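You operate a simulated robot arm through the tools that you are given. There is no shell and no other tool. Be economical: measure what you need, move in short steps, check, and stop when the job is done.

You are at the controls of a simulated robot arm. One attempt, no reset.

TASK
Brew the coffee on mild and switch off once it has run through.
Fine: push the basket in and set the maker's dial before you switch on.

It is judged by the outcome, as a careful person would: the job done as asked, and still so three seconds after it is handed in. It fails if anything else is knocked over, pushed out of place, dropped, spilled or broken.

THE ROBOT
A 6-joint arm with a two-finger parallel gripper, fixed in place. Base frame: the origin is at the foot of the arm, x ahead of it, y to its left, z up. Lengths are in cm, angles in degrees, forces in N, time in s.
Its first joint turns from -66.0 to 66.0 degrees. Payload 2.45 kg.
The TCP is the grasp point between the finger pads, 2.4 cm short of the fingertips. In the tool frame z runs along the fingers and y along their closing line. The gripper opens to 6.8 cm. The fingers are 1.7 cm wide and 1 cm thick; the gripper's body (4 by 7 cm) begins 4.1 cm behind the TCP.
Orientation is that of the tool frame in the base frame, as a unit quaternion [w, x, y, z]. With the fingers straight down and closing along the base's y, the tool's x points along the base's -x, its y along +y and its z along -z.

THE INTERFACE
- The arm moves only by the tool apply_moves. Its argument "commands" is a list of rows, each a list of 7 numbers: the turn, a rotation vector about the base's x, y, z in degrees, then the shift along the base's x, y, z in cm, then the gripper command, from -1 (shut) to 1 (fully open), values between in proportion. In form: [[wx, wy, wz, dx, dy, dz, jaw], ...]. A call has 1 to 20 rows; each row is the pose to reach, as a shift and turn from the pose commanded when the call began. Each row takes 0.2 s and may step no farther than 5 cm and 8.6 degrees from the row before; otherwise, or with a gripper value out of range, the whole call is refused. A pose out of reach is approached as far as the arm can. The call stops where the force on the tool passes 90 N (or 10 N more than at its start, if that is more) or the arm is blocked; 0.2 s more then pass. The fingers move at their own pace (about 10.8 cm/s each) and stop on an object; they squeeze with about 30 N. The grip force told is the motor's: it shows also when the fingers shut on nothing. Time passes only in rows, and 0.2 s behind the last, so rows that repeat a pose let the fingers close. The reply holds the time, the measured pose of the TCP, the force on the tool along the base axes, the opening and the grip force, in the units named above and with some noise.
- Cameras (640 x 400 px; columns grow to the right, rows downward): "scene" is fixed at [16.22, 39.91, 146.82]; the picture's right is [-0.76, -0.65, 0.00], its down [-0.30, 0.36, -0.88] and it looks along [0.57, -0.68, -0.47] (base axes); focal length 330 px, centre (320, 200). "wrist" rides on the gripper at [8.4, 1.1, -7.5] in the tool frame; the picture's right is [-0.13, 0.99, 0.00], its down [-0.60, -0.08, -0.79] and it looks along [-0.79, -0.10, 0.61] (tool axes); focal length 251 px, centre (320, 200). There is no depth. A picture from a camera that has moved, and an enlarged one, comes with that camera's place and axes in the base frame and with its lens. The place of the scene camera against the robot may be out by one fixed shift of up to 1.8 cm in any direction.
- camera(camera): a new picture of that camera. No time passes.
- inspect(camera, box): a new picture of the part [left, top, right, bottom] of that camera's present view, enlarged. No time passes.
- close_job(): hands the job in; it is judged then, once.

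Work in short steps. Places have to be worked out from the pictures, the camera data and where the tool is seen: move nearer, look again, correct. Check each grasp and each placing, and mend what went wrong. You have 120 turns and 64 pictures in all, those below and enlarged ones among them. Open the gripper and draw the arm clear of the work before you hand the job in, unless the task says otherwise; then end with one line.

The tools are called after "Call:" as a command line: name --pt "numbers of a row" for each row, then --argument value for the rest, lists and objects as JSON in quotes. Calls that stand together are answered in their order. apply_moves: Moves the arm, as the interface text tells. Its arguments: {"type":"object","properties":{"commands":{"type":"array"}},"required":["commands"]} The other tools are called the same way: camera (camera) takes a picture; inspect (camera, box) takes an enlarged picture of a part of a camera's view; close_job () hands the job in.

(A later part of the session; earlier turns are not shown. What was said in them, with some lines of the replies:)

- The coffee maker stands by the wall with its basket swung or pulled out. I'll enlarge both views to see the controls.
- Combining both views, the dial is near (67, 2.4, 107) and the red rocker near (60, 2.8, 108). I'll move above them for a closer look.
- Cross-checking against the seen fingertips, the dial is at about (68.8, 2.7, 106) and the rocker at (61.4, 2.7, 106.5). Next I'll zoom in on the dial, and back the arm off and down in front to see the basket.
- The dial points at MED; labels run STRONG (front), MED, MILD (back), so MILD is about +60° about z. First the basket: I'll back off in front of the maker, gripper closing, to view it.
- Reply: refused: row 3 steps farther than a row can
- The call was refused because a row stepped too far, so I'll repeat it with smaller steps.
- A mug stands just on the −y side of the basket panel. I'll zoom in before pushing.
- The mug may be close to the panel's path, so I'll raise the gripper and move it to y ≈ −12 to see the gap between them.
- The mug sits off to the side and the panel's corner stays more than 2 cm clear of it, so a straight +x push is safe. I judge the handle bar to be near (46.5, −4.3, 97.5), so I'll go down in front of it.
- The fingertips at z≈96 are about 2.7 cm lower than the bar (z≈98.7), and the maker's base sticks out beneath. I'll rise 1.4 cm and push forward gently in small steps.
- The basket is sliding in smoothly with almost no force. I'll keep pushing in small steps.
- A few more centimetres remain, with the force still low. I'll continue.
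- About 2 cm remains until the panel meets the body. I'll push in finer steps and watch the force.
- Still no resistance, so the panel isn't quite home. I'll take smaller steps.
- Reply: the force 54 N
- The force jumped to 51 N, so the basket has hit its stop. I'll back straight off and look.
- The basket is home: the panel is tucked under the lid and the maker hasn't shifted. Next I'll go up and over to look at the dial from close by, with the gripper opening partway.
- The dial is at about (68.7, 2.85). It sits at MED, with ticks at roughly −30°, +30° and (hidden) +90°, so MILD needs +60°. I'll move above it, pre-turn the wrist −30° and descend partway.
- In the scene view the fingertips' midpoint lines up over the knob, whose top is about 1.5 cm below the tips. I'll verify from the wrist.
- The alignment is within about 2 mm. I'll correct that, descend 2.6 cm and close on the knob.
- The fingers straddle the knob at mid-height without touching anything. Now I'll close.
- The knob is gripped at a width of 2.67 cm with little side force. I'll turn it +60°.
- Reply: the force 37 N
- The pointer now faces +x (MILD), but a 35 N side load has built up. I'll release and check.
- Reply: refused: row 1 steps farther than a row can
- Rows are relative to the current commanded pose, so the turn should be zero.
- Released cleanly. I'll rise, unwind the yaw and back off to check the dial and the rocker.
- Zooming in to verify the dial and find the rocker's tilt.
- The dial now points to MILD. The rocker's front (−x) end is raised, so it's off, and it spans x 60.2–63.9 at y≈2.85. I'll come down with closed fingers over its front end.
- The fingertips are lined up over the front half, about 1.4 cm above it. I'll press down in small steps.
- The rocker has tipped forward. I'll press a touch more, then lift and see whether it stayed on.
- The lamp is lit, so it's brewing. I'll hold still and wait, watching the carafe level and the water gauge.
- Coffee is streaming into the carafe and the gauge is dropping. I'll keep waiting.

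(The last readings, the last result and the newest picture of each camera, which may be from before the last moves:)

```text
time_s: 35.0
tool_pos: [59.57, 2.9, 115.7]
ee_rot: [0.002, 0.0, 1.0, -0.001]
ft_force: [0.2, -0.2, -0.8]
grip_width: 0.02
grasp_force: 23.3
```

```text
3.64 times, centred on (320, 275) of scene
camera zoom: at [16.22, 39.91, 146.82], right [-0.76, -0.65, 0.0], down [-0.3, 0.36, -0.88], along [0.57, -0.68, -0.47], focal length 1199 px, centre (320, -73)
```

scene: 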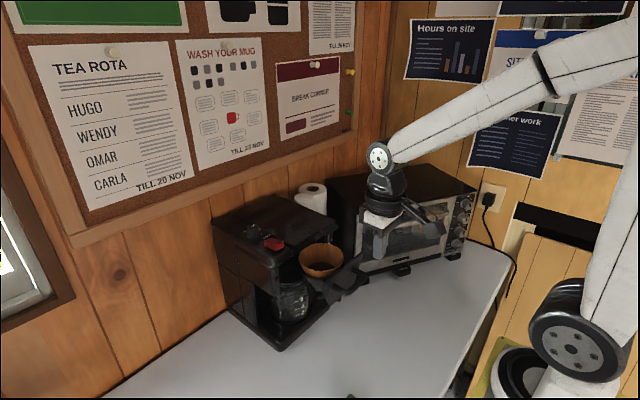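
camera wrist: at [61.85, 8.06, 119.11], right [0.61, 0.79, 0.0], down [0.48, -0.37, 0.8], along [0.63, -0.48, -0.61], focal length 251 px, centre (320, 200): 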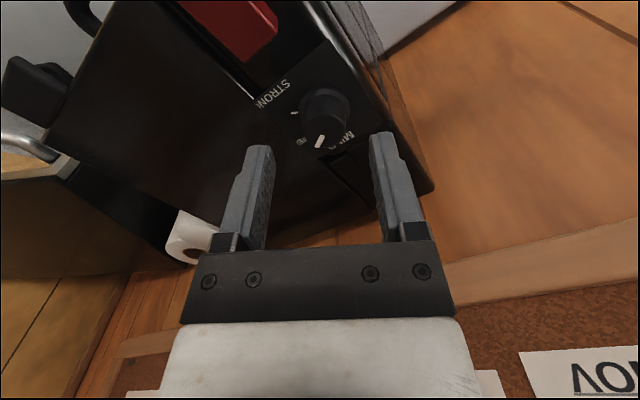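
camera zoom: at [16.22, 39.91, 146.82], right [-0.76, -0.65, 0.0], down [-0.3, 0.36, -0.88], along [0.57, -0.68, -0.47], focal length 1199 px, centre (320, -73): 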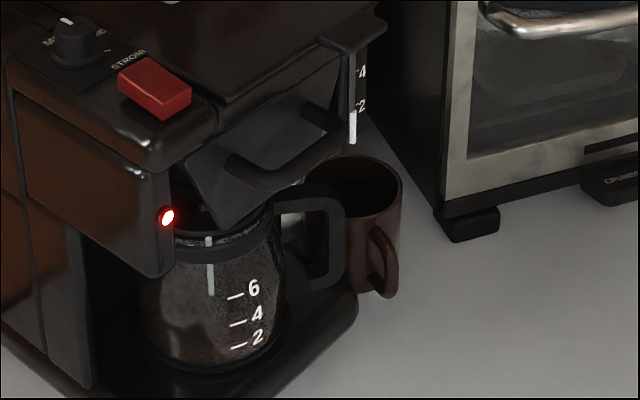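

The gauge is at about a third, so about 8 s remain. I'll wait on.

Call:
apply_moves --pt "0 0 0 0 0 0 -1" --pt "0 0 0 0 0 0 -1" --pt "0 0 0 0 0 0 -1" --pt "0 0 0 0 0 0 -1" --pt "0 0 0 0 0 0 -1" --pt "0 0 0 0 0 0 -1" --pt "0 0 0 0 0 0 -1" --pt "0 0 0 0 0 0 -1" --pt "0 0 0 0 0 0 -1" --pt "0 0 0 0 0 0 -1" --pt "0 0 0 0 0 0 -1" --pt "0 0 0 0 0 0 -1" --pt "0 0 0 0 0 0 -1" --pt "0 0 0 0 0 0 -1" --pt "0 0 0 0 0 0 -1" --pt "0 0 0 0 0 0 -1" --pt "0 0 0 0 0 0 -1" --pt "0 0 0 0 0 0 -1" --pt "0 0 0 0 0 0 -1" --pt "0 0 0 0 0 0 -1"

Call:
apply_moves --pt "0 0 0 0 0 0 -1" --pt "0 0 0 0 0 0 -1" --pt "0 0 0 0 0 0 -1" --pt "0 0 0 0 0 0 -1" --pt "0 0 0 0 0 0 -1" --pt "0 0 0 0 0 0 -1" --pt "0 0 0 0 0 0 -1" --pt "0 0 0 0 0 0 -1" --pt "0 0 0 0 0 0 -1" --pt "0 0 0 0 0 0 -1" --pt "0 0 0 0 0 0 -1" --pt "0 0 0 0 0 0 -1" --pt "0 0 0 0 0 0 -1" --pt "0 0 0 0 0 0 -1" --pt "0 0 0 0 0 0 -1"

Call:
inspect --camera "scene" --box '[260, 220, 380, 330]'

```text
time_s: 39.2
tool_pos: [59.61, 2.83, 115.67]
ee_rot: [0.001, -0.001, 1.0, -0.001]
ft_force: [0.3, -0.3, 0.1]
grip_width: 0.0
grasp_force: 23.8
```

```text
time_s: 42.4
tool_pos: [59.49, 2.82, 115.63]
ee_rot: [0.001, 0.001, 1.0, -0.002]
ft_force: [-0.7, 0.2, 1.1]
grip_width: 0.0
grasp_force: 23.7
```

```text
3.64 times, centred on (320, 275) of scene
camera zoom: at [16.22, 39.91, 146.82], right [-0.76, -0.65, 0.0], down [-0.3, 0.36, -0.88], along [0.57, -0.68, -0.47], focal length 1199 px, centre (320, -73)
```

zoom: 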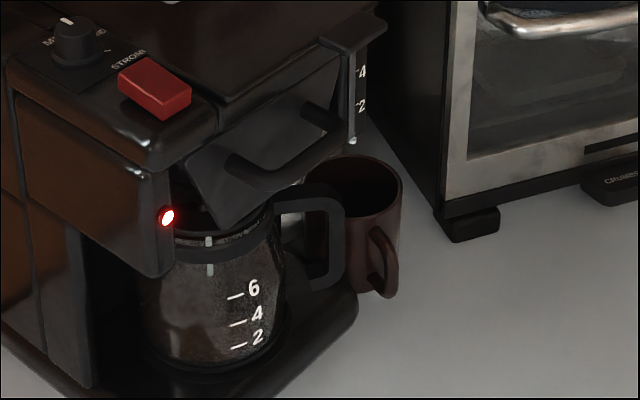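

The gauge is nearly empty, but it's still dripping. I'll wait a few more seconds.

Call:
apply_moves --pt "0 0 0 0 0 0 -1" --pt "0 0 0 0 0 0 -1" --pt "0 0 0 0 0 0 -1" --pt "0 0 0 0 0 0 -1" --pt "0 0 0 0 0 0 -1" --pt "0 0 0 0 0 0 -1" --pt "0 0 0 0 0 0 -1" --pt "0 0 0 0 0 0 -1" --pt "0 0 0 0 0 0 -1" --pt "0 0 0 0 0 0 -1" --pt "0 0 0 0 0 0 -1" --pt "0 0 0 0 0 0 -1" --pt "0 0 0 0 0 0 -1" --pt "0 0 0 0 0 0 -1" --pt "0 0 0 0 0 0 -1" --pt "0 0 0 0 0 0 -1"

Call:
inspect --camera "scene" --box '[260, 220, 380, 330]'

```text
time_s: 45.8
tool_pos: [59.49, 2.79, 115.75]
ee_rot: [0.002, 0.0, 1.0, -0.001]
ft_force: [-0.2, 0.8, -0.2]
grip_width: 0.0
grasp_force: 23.3
```

```text
3.64 times, centred on (320, 275) of scene
camera zoom: at [16.22, 39.91, 146.82], right [-0.76, -0.65, 0.0], down [-0.3, 0.36, -0.88], along [0.57, -0.68, -0.47], focal length 1199 px, centre (320, -73)
```

zoom: 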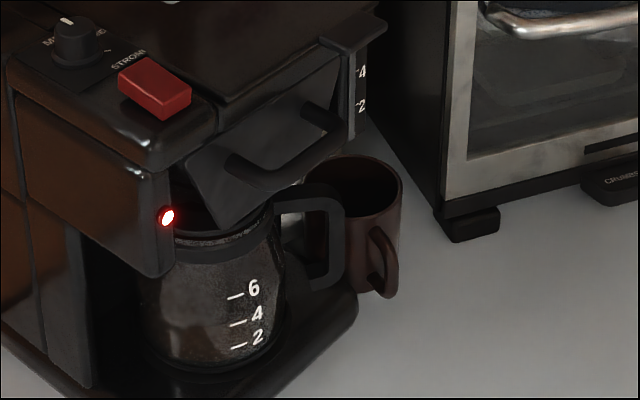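

The gauge is empty and the stream has stopped, so the brew has run through. I'll move over the rocker's raised rear end (x≈63.4) and press it down.

Call:
apply_moves --pt "0 0 0 2 0.05 0 -1" --pt "0 0 0 3.8 0.05 0 -1" --pt "0 0 0 3.8 0.05 -3 -1" --pt "0 0 0 3.8 0.05 -5 -1" --pt "0 0 0 3.8 0.05 -6 -1" --pt "0 0 0 3.8 0.05 -6.5 -1" --pt "0 0 0 3.8 0.05 -6.9 -1" --pt "0 0 0 3.8 0.05 -6.9 -1"

Call:
inspect --camera "scene" --box '[240, 200, 330, 280]'

```text
time_s: 47.6
tool_pos: [63.44, 2.98, 109.0]
ee_rot: [0.006, 0.0, 1.0, 0.0]
ft_force: [7.8, 2.7, 17.1]
grip_width: 0.01
grasp_force: 23.9
```

```text
5.00 times, centred on (285, 240) of scene
camera zoom: at [16.21, 39.91, 146.82], right [-0.76, -0.65, 0.0], down [-0.3, 0.36, -0.88], along [0.57, -0.68, -0.47], focal length 1648 px, centre (495, 0)
```

zoom: 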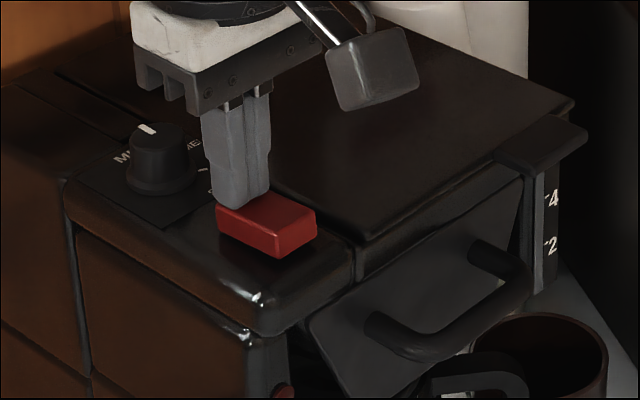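

The rocker has tipped back and the lamp looks dark. I'll retreat up and away, open the gripper, and verify.

Call:
apply_moves --pt "0 0 0 0 0 1 -1" --pt "0 0 0 0 0 5 -1" --pt "0 0 0 -1 0 9.5 -1" --pt "0 0 0 -5 0 12 -1" --pt "0 0 0 -9.5 0 14 0.5" --pt "0 0 0 -13 0 17 1" --pt "0 0 0 -15 0 20 1" --pt "0 0 0 -15 0 20 1" --pt "0 0 0 -15 0 20 1"

Call:
inspect --camera "scene" --box '[210, 200, 380, 330]'

Call:
inspect --camera "scene" --box '[250, 215, 310, 270]'

Call:
camera --camera "wrist"

```text
time_s: 49.6
tool_pos: [47.97, 2.79, 128.68]
ee_rot: [0.001, 0.0, 1.0, -0.001]
ft_force: [-0.1, 0.6, 0.1]
grip_width: 6.81
grasp_force: 0.1
```

```text
3.08 times, centred on (295, 265) of scene
camera zoom: at [16.22, 39.91, 146.82], right [-0.76, -0.65, 0.0], down [-0.3, 0.36, -0.88], along [0.57, -0.68, -0.47], focal length 1014 px, centre (397, 0)
```

zoom: 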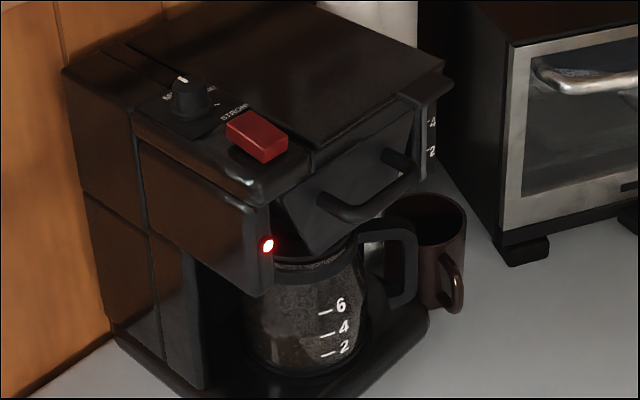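

```text
7.27 times, centred on (280, 242) of scene
camera zoom: at [16.22, 39.91, 146.82], right [-0.76, -0.65, 0.0], down [-0.3, 0.36, -0.88], along [0.57, -0.68, -0.47], focal length 2398 px, centre (611, -109)
```

zoom: 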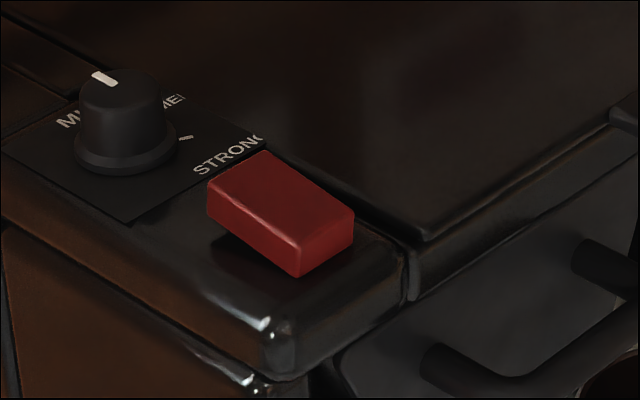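

```text
17 pictures are left
camera wrist: at [39.56, 3.99, 136.08], right [0.13, 0.99, 0.0], down [0.6, -0.08, 0.8], along [0.79, -0.1, -0.61], focal length 251 px, centre (320, 200)
```

wrist: 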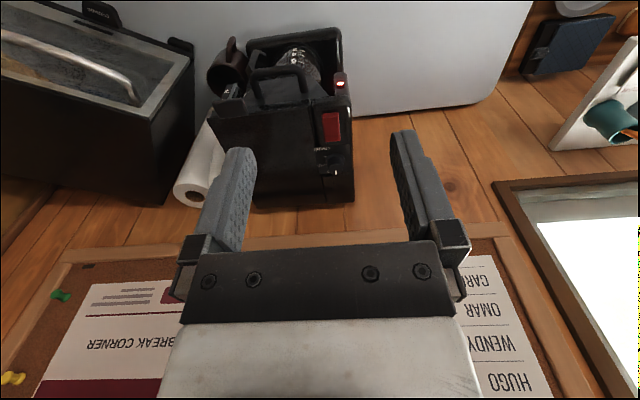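

The lamp is still lit: the rocker sprang back because I didn't press far enough. I'll go back and press the rear end deeper.

Call:
apply_moves --pt "0 0 0 3 0 -3 -1" --pt "0 0 0 7 0 -5 -1" --pt "0 0 0 11 0 -8 -1" --pt "0 0 0 14.5 0 -11 -1" --pt "0 0 0 15.6 0 -15 -1" --pt "0 0 0 15.6 0 -18 -1" --pt "0 0 0 15.6 0 -19.5 -1" --pt "0 0 0 15.6 0 -20 -1" --pt "0 0 0 15.6 0 -20.3 -1" --pt "0 0 0 15.6 0 -20.6 -1"

Call:
inspect --camera "scene" --box '[240, 210, 330, 280]'

```text
time_s: 51.8
tool_pos: [63.78, 2.91, 108.88]
ee_rot: [0.006, 0.0, 1.0, 0.0]
ft_force: [-12.7, -2.0, 49.9]
grip_width: 0.0
grasp_force: 23.3
```

```text
5.71 times, centred on (285, 245) of scene
camera zoom: at [16.07, 39.9, 146.85], right [-0.76, -0.65, 0.0], down [-0.3, 0.36, -0.88], along [0.57, -0.68, -0.47], focal length 1884 px, centre (520, -57)
```

zoom: 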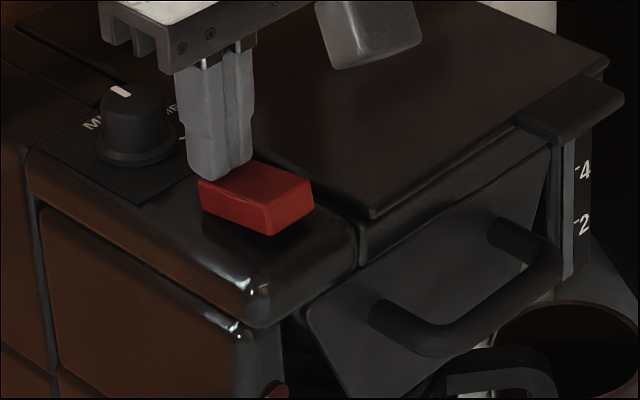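

While pressed, the lamp is dark. I'll lift straight up a little and check that it stays off.

Call:
apply_moves --pt "0 0 0 0 0 0.6 -1" --pt "0 0 0 0 0 1.2 -1" --pt "0 0 0 0 0 2.5 -1" --pt "0 0 0 0 0 4.5 -1" --pt "0 0 0 0 0 4.5 -1"

Call:
inspect --camera "scene" --box '[240, 210, 330, 280]'

```text
time_s: 53.0
tool_pos: [63.8, 2.77, 112.62]
ee_rot: [0.001, 0.0, 1.0, -0.001]
ft_force: [-1.0, -0.5, 0.1]
grip_width: 0.0
grasp_force: 23.5
```

```text
5.71 times, centred on (285, 245) of scene
camera zoom: at [16.22, 39.91, 146.82], right [-0.76, -0.65, 0.0], down [-0.3, 0.36, -0.88], along [0.57, -0.68, -0.47], focal length 1884 px, centre (520, -57)
```

zoom: 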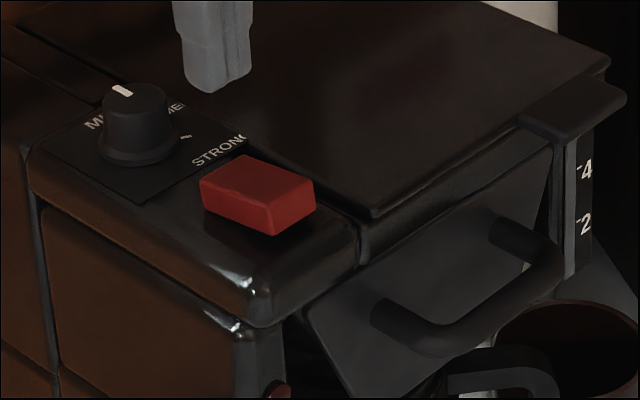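

The lamp stays dark and the rocker's front is up. I'll retreat fully with the gripper open and do a final check.

Call:
apply_moves --pt "0 0 0 0 0 4 -1" --pt "0 0 0 -3 0 7 -1" --pt "0 0 0 -7 0 9 -1" --pt "0 0 0 -11 0 11 0.5" --pt "0 0 0 -14 0 14 1" --pt "0 0 0 -16 0 17 1" --pt "0 0 0 -16 0 17 1" --pt "0 0 0 -16 0 17 1" --pt "0 0 0 -16 0 17 1" --pt "0 0 0 -16 0 17 1" --pt "0 0 0 -16 0 17 1" --pt "0 0 0 -16 0 17 1"

Call:
inspect --camera "scene" --box '[210, 200, 380, 330]'

Call:
camera --camera "wrist"

Call:
inspect --camera "scene" --box '[250, 215, 310, 270]'

```text
time_s: 55.6
tool_pos: [47.9, 2.76, 129.47]
ee_rot: [0.002, -0.001, 1.0, 0.0]
ft_force: [0.1, -0.1, -0.2]
grip_width: 6.82
grasp_force: 0.1
```

```text
3.08 times, centred on (295, 265) of scene
camera zoom: at [16.22, 39.91, 146.82], right [-0.76, -0.65, 0.0], down [-0.3, 0.36, -0.88], along [0.57, -0.68, -0.47], focal length 1014 px, centre (397, 0)
```

zoom: 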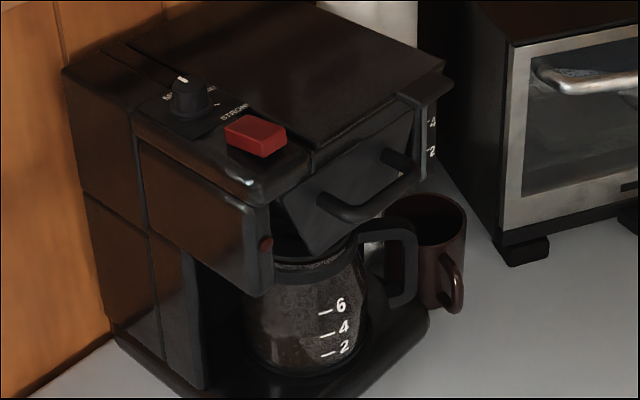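

```text
13 pictures are left
camera wrist: at [39.49, 3.9, 136.86], right [0.13, 0.99, 0.0], down [0.6, -0.08, 0.8], along [0.79, -0.1, -0.61], focal length 251 px, centre (320, 200)
```

wrist: 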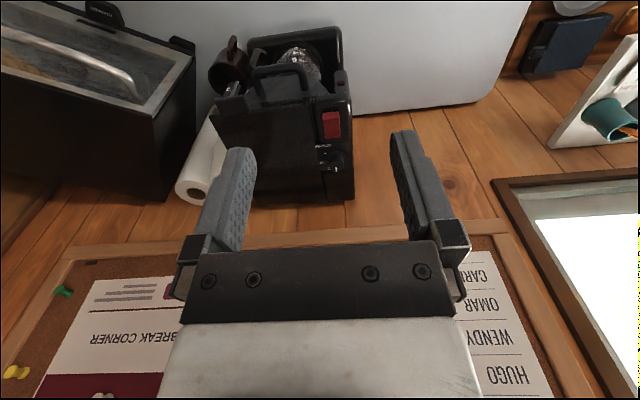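

```text
7.27 times, centred on (280, 242) of scene
camera zoom: at [16.22, 39.91, 146.82], right [-0.76, -0.65, 0.0], down [-0.3, 0.36, -0.88], along [0.57, -0.68, -0.47], focal length 2398 px, centre (611, -109)
```

zoom: 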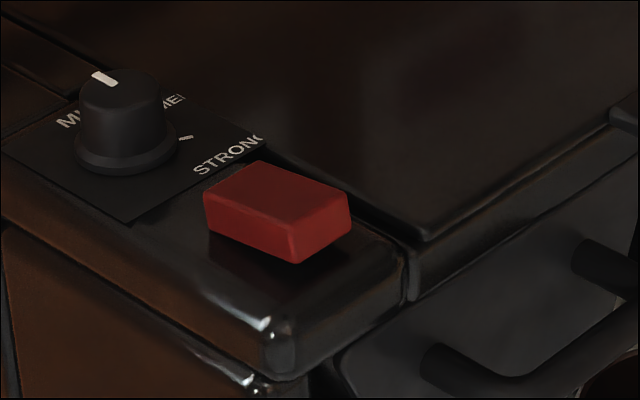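

The lamp is out, the rocker is in its off position, the dial is on MILD and the basket is in. The carafe is filled, nothing else has moved and the arm is clear, so I'm handing in.

Call:
close_job

```text
The job is handed in.
```

The coffee brewed on mild until the water gauge was empty, with the basket pushed in and the dial set before switching on. The maker is now off with its lamp out; my first press to switch it off didn't hold, so I pressed again.
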